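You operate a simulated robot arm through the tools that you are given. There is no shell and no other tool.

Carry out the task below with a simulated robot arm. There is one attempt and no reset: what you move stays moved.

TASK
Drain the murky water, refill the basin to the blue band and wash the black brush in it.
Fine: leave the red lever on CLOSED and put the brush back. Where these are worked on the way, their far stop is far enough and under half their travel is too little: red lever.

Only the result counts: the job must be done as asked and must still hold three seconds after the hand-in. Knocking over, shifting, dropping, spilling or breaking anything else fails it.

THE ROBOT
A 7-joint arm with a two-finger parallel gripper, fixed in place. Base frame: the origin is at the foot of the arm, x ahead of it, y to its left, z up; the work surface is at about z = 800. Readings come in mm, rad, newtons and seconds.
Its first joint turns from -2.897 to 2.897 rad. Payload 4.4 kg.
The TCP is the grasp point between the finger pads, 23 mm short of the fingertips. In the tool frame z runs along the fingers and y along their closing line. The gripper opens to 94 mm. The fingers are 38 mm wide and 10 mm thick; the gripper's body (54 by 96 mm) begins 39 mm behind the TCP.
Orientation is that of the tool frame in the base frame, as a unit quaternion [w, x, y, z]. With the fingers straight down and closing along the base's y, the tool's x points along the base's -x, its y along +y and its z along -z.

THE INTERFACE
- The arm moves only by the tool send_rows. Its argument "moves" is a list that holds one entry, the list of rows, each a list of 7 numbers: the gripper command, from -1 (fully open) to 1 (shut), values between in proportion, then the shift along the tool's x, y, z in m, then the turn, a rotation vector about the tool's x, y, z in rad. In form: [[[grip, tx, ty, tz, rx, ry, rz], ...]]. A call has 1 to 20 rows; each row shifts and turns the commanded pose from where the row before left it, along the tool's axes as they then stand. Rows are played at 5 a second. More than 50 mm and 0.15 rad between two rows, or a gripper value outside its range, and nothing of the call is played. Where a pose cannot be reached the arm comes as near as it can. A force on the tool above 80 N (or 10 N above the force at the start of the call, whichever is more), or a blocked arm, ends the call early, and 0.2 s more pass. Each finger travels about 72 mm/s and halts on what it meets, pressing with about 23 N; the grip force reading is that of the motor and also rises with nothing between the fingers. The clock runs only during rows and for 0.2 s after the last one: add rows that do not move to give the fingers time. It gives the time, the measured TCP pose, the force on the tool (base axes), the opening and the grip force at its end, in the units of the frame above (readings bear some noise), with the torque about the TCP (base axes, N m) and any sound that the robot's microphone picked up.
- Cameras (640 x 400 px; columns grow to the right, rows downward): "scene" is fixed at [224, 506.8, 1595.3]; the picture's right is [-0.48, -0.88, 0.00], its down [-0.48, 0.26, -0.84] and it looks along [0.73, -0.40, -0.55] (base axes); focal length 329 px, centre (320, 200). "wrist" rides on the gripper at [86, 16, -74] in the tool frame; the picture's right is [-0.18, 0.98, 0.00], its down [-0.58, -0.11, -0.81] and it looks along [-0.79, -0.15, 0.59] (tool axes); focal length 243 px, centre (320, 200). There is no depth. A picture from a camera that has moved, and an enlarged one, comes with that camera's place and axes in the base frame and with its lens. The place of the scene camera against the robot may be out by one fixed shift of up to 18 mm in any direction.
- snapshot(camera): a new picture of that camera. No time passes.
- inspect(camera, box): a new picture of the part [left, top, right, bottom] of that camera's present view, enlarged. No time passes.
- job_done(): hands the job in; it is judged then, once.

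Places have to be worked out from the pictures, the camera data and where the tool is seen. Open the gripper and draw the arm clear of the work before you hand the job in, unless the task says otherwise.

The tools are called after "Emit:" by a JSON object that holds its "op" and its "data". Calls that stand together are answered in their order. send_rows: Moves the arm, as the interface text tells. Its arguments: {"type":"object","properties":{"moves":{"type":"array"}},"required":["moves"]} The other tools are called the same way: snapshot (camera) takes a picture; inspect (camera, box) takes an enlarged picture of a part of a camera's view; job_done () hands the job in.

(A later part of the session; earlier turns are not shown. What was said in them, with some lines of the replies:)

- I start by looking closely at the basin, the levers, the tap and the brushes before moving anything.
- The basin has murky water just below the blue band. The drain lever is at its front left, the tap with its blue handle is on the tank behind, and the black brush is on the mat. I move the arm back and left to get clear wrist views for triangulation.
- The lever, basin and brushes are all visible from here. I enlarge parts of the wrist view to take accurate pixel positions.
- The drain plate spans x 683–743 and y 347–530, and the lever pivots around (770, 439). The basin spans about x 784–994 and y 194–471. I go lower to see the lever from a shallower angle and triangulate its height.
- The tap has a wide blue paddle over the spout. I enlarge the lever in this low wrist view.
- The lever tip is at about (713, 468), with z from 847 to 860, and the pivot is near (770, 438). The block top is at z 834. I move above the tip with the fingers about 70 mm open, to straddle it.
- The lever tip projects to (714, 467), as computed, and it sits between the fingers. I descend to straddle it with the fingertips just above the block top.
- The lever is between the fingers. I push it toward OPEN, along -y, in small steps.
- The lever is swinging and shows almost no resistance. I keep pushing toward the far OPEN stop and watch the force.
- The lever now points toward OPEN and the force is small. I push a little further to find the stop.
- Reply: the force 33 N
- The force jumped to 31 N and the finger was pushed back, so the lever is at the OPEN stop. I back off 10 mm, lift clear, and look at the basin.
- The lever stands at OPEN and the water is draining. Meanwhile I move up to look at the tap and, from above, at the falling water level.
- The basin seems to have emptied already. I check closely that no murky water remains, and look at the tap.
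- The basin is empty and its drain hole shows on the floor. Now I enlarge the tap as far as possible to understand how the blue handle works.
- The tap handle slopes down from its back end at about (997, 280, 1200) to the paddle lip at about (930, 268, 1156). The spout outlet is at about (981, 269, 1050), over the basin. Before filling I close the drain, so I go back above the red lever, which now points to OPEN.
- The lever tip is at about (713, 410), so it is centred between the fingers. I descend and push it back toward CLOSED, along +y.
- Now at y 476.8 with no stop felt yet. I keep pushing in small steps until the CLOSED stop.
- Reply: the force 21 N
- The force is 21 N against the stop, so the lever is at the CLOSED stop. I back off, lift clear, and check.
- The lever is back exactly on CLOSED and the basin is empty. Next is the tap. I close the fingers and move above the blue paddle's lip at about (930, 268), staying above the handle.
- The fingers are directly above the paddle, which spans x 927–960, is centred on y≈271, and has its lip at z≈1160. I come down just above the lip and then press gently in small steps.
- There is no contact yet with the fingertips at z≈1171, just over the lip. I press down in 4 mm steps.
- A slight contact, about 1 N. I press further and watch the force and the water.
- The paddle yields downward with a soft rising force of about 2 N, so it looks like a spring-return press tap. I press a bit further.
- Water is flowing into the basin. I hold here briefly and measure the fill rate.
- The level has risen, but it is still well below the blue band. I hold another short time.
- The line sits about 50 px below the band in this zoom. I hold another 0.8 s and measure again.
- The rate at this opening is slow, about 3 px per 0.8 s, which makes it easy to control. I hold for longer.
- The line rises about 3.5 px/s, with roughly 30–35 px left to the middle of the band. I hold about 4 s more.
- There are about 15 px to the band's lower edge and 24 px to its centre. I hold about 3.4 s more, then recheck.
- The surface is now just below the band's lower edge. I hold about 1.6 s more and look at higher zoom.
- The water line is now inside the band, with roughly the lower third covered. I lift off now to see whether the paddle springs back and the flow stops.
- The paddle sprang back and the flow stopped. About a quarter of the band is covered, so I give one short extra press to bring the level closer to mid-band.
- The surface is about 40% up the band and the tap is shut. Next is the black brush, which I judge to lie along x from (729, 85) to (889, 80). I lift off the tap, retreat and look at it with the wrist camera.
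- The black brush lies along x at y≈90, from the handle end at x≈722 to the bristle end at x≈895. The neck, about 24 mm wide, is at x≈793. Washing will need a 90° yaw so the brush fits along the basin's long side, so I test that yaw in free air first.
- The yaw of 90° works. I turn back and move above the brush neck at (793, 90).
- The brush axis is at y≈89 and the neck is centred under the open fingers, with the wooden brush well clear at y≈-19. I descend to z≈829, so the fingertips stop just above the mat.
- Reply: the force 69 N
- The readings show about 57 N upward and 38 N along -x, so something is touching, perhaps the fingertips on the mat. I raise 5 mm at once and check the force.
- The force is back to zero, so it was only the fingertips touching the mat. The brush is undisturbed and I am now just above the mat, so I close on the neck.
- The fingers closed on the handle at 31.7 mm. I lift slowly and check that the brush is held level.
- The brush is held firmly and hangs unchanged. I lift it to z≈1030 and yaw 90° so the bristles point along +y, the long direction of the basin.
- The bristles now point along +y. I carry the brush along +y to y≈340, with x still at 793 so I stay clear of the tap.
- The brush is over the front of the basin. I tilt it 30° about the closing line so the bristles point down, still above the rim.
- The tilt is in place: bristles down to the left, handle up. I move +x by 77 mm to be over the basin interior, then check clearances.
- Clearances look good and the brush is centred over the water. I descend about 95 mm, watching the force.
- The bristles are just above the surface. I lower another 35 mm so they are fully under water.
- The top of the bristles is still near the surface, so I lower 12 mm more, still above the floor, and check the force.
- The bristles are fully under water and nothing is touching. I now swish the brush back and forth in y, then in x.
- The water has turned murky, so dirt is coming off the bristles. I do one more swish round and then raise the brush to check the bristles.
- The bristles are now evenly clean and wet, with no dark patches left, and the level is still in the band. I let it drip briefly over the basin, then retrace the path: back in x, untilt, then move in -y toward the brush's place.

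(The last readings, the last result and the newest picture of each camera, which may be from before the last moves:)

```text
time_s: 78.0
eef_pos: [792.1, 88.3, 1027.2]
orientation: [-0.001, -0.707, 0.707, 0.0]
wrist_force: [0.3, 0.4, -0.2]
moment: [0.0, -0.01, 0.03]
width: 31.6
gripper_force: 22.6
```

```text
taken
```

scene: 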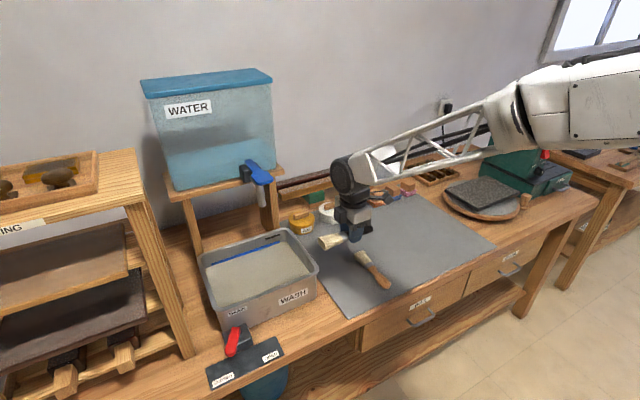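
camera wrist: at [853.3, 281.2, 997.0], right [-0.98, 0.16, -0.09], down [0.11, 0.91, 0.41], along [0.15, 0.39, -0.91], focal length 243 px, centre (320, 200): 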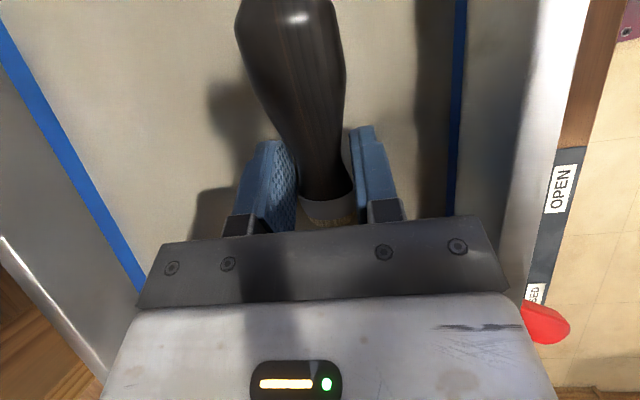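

Everything else is untouched. I yaw back 90° and come down to z≈880 above the brush's original spot.

Emit:
{"op": "send_rows", "data": {"moves": [[[1, 0, 0, 0, 0, 0, 0.1428], [1, 0, 0, 0, 0, 0, 0.1428], [1, 0, 0, 0, 0, 0, 0.1428], [1, 0, 0, 0, 0, 0, 0.1428], [1, 0, 0, 0, 0, 0, 0.1428], [1, 0, 0, 0, 0, 0, 0.1428], [1, 0, 0, 0, 0, 0, 0.1428], [1, 0, 0, 0, 0, 0, 0.1428], [1, 0, 0, 0, 0, 0, 0.1428], [1, 0, 0, 0, 0, 0, 0.1428], [1, 0, 0, 0, 0, 0, 0.1428], [1, 0, 0, 0.036, 0, 0, 0], [1, 0, 0, 0.036, 0, 0, 0], [1, 0, 0, 0.036, 0, 0, 0], [1, 0, 0, 0.036, 0, 0, 0], [1, 0, 0, 0, 0, 0, 0], [1, 0, 0, 0, 0, 0, 0]]]}}

Emit:
{"op": "snapshot", "data": {"camera": "wrist"}}

Emit:
{"op": "inspect", "data": {"camera": "scene", "box": [310, 220, 400, 310]}}

```text
time_s: 81.6
eef_pos: [791.4, 90.3, 881.5]
orientation: [0.0, 0.0, 1.0, -0.001]
wrist_force: [-0.1, 0.1, -0.4]
moment: [0.0, -0.02, 0.01]
width: 31.6
gripper_force: 22.7
```

```text
taken
camera wrist: at [705.2, 106.5, 957.2], right [0.18, 0.98, 0.0], down [0.58, -0.11, 0.81], along [0.79, -0.15, -0.59], focal length 243 px, centre (320, 200)
```

wrist: 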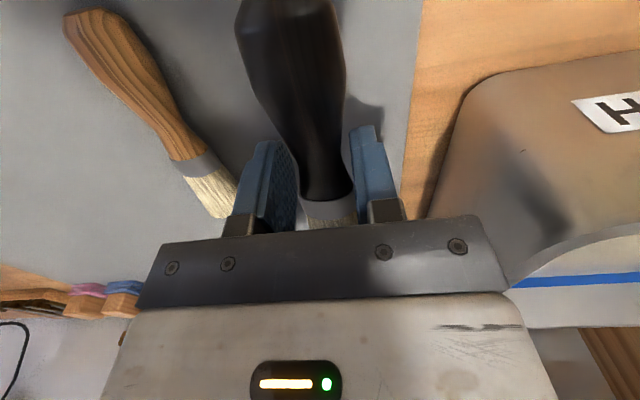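

```text
4.44 times, centred on (355, 265) of scene
camera zoom: at [224.0, 506.8, 1595.3], right [-0.48, -0.88, 0.0], down [-0.48, 0.26, -0.84], along [0.73, -0.4, -0.55], focal length 1464 px, centre (164, -89)
```

zoom: 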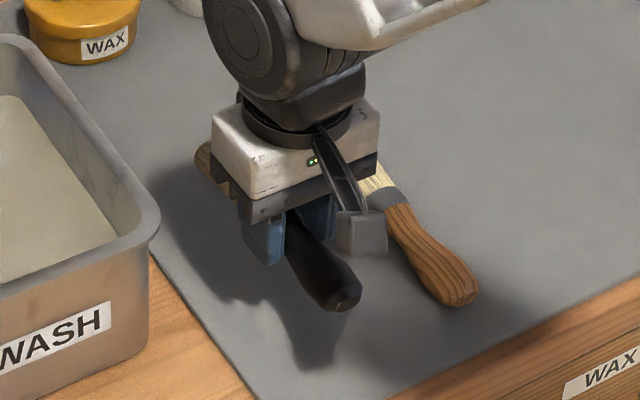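

Pose and brush attitude match the pick-up. I lower most of the remaining height, then take the last millimetres gently.

Emit:
{"op": "send_rows", "data": {"moves": [[[1, -0.0007, -0.0005, 0.02, 0, 0, 0], [1, 0, 0, 0.014, 0, 0, 0], [1, 0, 0, 0.008, 0, 0, 0], [1, 0, 0, 0.004, 0, 0, 0], [1, 0, 0, 0.003, 0, 0, 0], [1, 0, 0, 0, 0, 0, 0]]]}}

Emit:
{"op": "inspect", "data": {"camera": "scene", "box": [310, 220, 400, 310]}}

```text
time_s: 83.0
eef_pos: [792.1, 88.9, 832.6]
orientation: [0.0, -0.001, 1.0, 0.0]
wrist_force: [0.7, -0.1, 0.0]
moment: [0.0, 0.01, -0.01]
width: 31.4
gripper_force: 22.8
```

```text
4.44 times, centred on (355, 265) of scene
camera zoom: at [224.0, 506.8, 1595.3], right [-0.48, -0.88, 0.0], down [-0.48, 0.26, -0.84], along [0.73, -0.4, -0.55], focal length 1464 px, centre (164, -89)
```

zoom: 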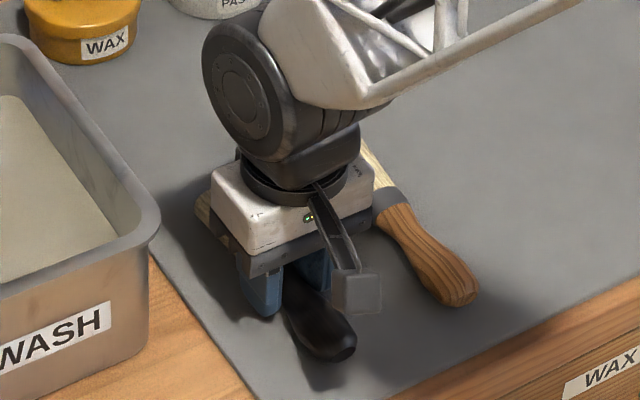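

No contact force yet at z 832.6, and the pick-up was at about 830.5. I go down 2 mm more and read the force.

Emit:
{"op": "send_rows", "data": {"moves": [[[1, 0, 0, 0.001, 0, 0, 0], [1, 0, 0, 0.001, 0, 0, 0], [1, 0, 0, 0, 0, 0, 0]]]}}

```text
time_s: 83.8
eef_pos: [792.4, 89.0, 831.9]
orientation: [0.0, -0.001, 1.0, 0.0]
wrist_force: [-0.1, -0.8, 1.4]
moment: [-0.03, -0.01, -0.05]
width: 31.4
gripper_force: 23.0
```

A light 1.4 N contact shows the brush is resting on the mat. I open the fingers to 70 mm and wait.

Emit:
{"op": "send_rows", "data": {"moves": [[[0.2, 0, 0, 0, 0, 0, 0], [0, 0, 0, 0, 0, 0, 0], [-0.3, 0, 0, 0, 0, 0, 0], [-0.49, 0, 0, 0, 0, 0, 0], [-0.49, 0, 0, 0, 0, 0, 0]]]}}

Emit:
{"op": "snapshot", "data": {"camera": "wrist"}}

Emit:
{"op": "inspect", "data": {"camera": "scene", "box": [310, 220, 400, 310]}}

```text
time_s: 85.0
eef_pos: [790.9, 88.7, 831.6]
orientation: [0.0, 0.0, 1.0, 0.0]
wrist_force: [0.8, -0.1, 0.5]
moment: [-0.02, -0.01, 0.03]
width: 70.0
gripper_force: 0.1
```

```text
taken
camera wrist: at [705.7, 105.7, 905.9], right [0.18, 0.98, 0.0], down [0.58, -0.11, 0.81], along [0.79, -0.15, -0.59], focal length 243 px, centre (320, 200)
```

wrist: 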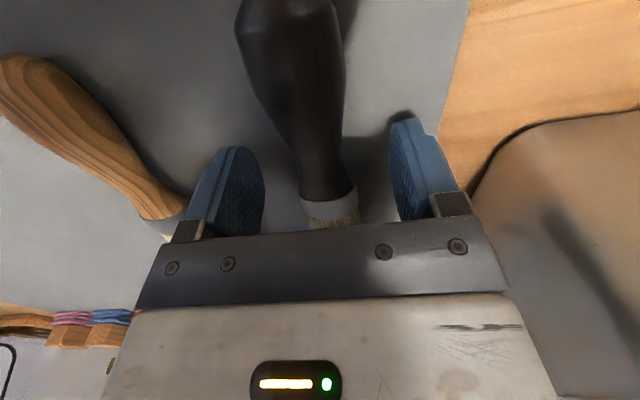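

```text
4.44 times, centred on (355, 265) of scene
camera zoom: at [224.0, 506.8, 1595.3], right [-0.48, -0.88, 0.0], down [-0.48, 0.26, -0.84], along [0.73, -0.4, -0.55], focal length 1464 px, centre (164, -89)
```

zoom: 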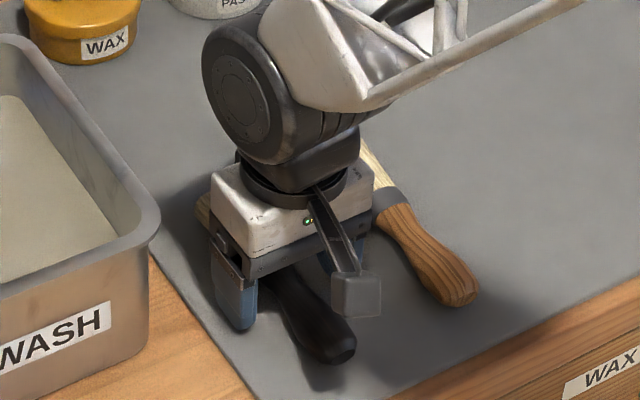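

The brush is resting freely between the open fingers. I lift straight up and retreat clear, opening fully once above everything.

Emit:
{"op": "send_rows", "data": {"moves": [[[-0.49, 0, 0, -0.02, 0, 0, 0], [-0.49, 0, 0, -0.03, 0, 0, 0], [-0.49, 0, 0, -0.04, 0, 0, 0], [-0.49, 0, 0, -0.04, 0, 0, 0], [-1, 0.0242, 0.002, -0.0338, 0, 0, 0], [-1, 0.0242, 0.002, -0.0338, 0, 0, 0], [-1, 0.0242, 0.002, -0.0338, 0, 0, 0], [-1, 0.0242, 0.002, -0.0338, 0, 0, 0], [-1, 0.0242, 0.002, -0.0338, 0, 0, 0], [-1, 0.0242, 0.002, -0.0338, 0, 0, 0], [-1, 0, 0, 0, 0, 0, 0]]]}}

Emit:
{"op": "snapshot", "data": {"camera": "wrist"}}

Emit:
{"op": "snapshot", "data": {"camera": "scene"}}

Emit:
{"op": "inspect", "data": {"camera": "scene", "box": [190, 220, 320, 310]}}

Emit:
{"op": "inspect", "data": {"camera": "scene", "box": [310, 220, 430, 320]}}

Emit:
{"op": "inspect", "data": {"camera": "scene", "box": [180, 300, 300, 400]}}

```text
time_s: 87.4
eef_pos: [646.1, 101.1, 1163.6]
orientation: [0.001, 0.0, 1.0, 0.0]
wrist_force: [0.2, -1.1, -0.5]
moment: [-0.02, 0.0, 0.05]
width: 94.1
gripper_force: 0.1
```

```text
taken
camera wrist: at [559.8, 117.9, 1237.2], right [0.18, 0.98, 0.0], down [0.58, -0.11, 0.81], along [0.79, -0.15, -0.59], focal length 243 px, centre (320, 200)
```

wrist: 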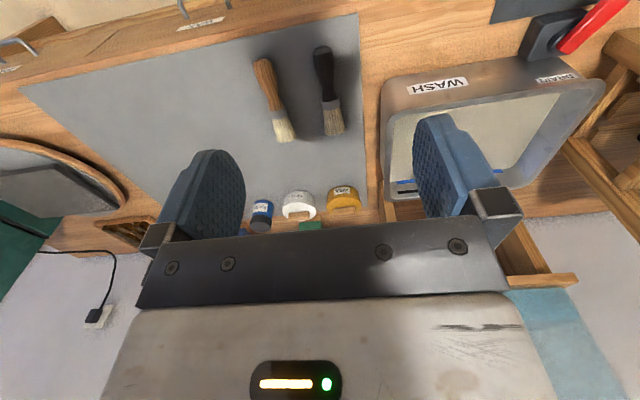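

```text
taken
```

scene: 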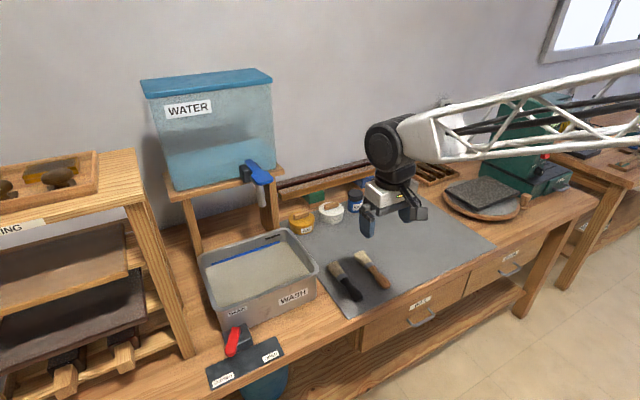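

```text
4.44 times, centred on (255, 265) of scene
camera zoom: at [224.0, 506.8, 1595.3], right [-0.48, -0.88, 0.0], down [-0.48, 0.26, -0.84], along [0.73, -0.4, -0.55], focal length 1464 px, centre (609, -89)
```

zoom: 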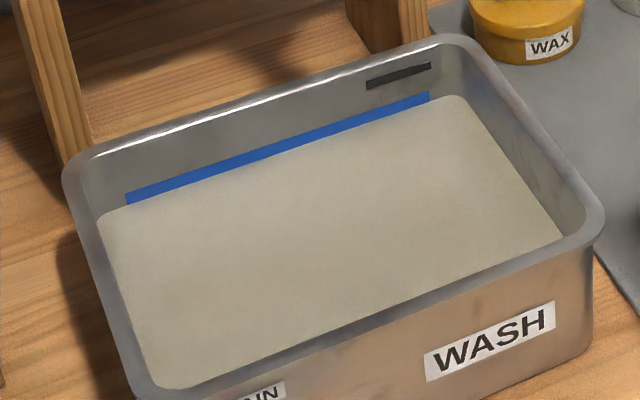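

```text
4.00 times, centred on (370, 270) of scene
camera zoom: at [224.0, 506.8, 1595.3], right [-0.48, -0.88, 0.0], down [-0.48, 0.26, -0.84], along [0.73, -0.4, -0.55], focal length 1318 px, centre (120, -80)
```

zoom: 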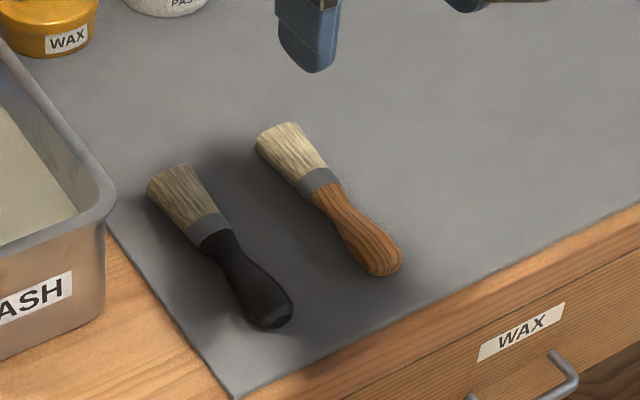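

```text
4.00 times, centred on (240, 350) of scene
camera zoom: at [224.0, 506.8, 1595.3], right [-0.48, -0.88, 0.0], down [-0.48, 0.26, -0.84], along [0.73, -0.4, -0.55], focal length 1318 px, centre (640, -400)
```

zoom: 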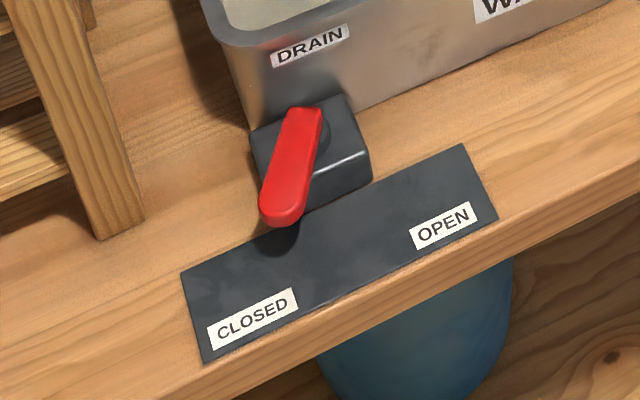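

The brush is back on its spot, the lever is on CLOSED and the level is inside the band. I take one last close look at the bristles before handing in.

Emit:
{"op": "inspect", "data": {"camera": "scene", "box": [320, 255, 370, 305]}}

Emit:
{"op": "inspect", "data": {"camera": "wrist", "box": [240, 35, 360, 150]}}

Emit:
{"op": "inspect", "data": {"camera": "scene", "box": [205, 225, 295, 280]}}

```text
8.00 times, centred on (345, 280) of scene
camera zoom: at [224.0, 506.8, 1595.3], right [-0.48, -0.88, 0.0], down [-0.48, 0.26, -0.84], along [0.73, -0.4, -0.55], focal length 2635 px, centre (120, -440)
```

zoom: 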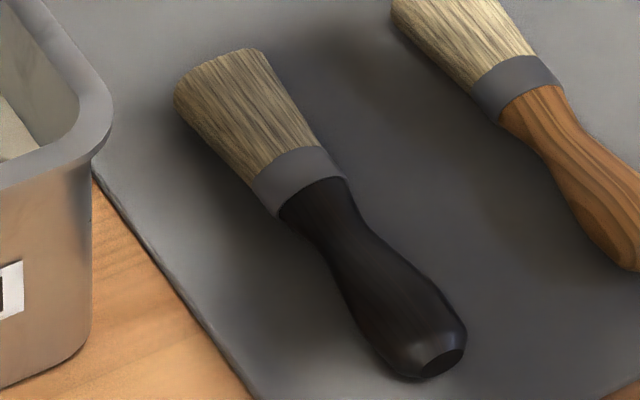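

```text
3.48 times, centred on (300, 92) of wrist
camera zoom: at [559.8, 117.9, 1237.2], right [0.18, 0.98, 0.0], down [0.58, -0.11, 0.81], along [0.79, -0.15, -0.59], focal length 844 px, centre (390, 574)
```

zoom: 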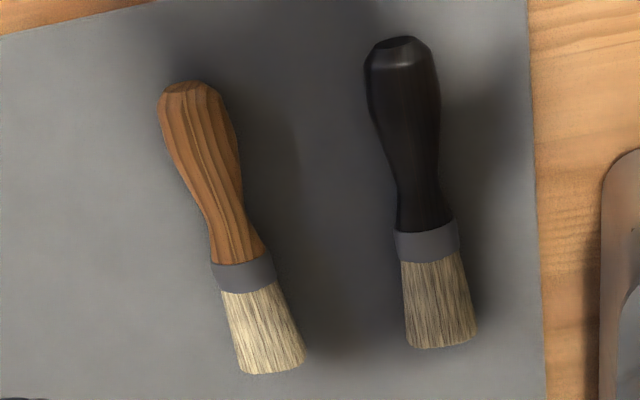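

```text
7.11 times, centred on (250, 252) of scene
camera zoom: at [224.0, 506.8, 1595.3], right [-0.48, -0.88, 0.0], down [-0.48, 0.26, -0.84], along [0.73, -0.4, -0.55], focal length 2342 px, centre (818, -173)
```

zoom: 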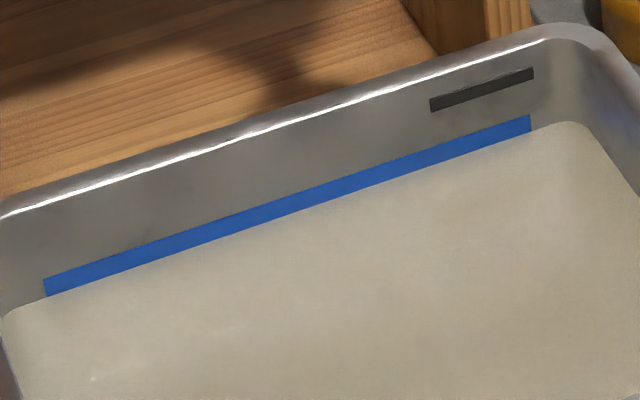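

The bristles are evenly clean and wet, and the brush lies exactly where it was. The level holds inside the blue band, the tap is shut and the red lever is on its CLOSED stop. The gripper is open and the arm is clear, so I hand the job in.

Emit:
{"op": "job_done", "data": {}}

```text
The job is handed in.
```

I drained the murky water, refilled the basin into the blue band and washed the black brush in it, then handed the job in. The hand-in gave no verdict.

- **Drain:** I pushed the red lever to its far OPEN stop, let the basin empty, and returned it to its CLOSED stop, where it stayed.
- **Refill:** I pressed the tap paddle until the water line was about 40% up the blue band. The paddle sprang back and the flow stopped.
- **Wash:** I swished the bristles under the surface. They came out evenly clean, and the dirt turned the fresh water murky again.
- **Brush:** It is back in its original place on the mat.

While reaching for the brush, the fingertips pressed briefly on the mat, at about 57 N. I backed off at once, and nothing in the pictures looked shifted. At the hand-in the gripper was open and the arm was clear of the work.
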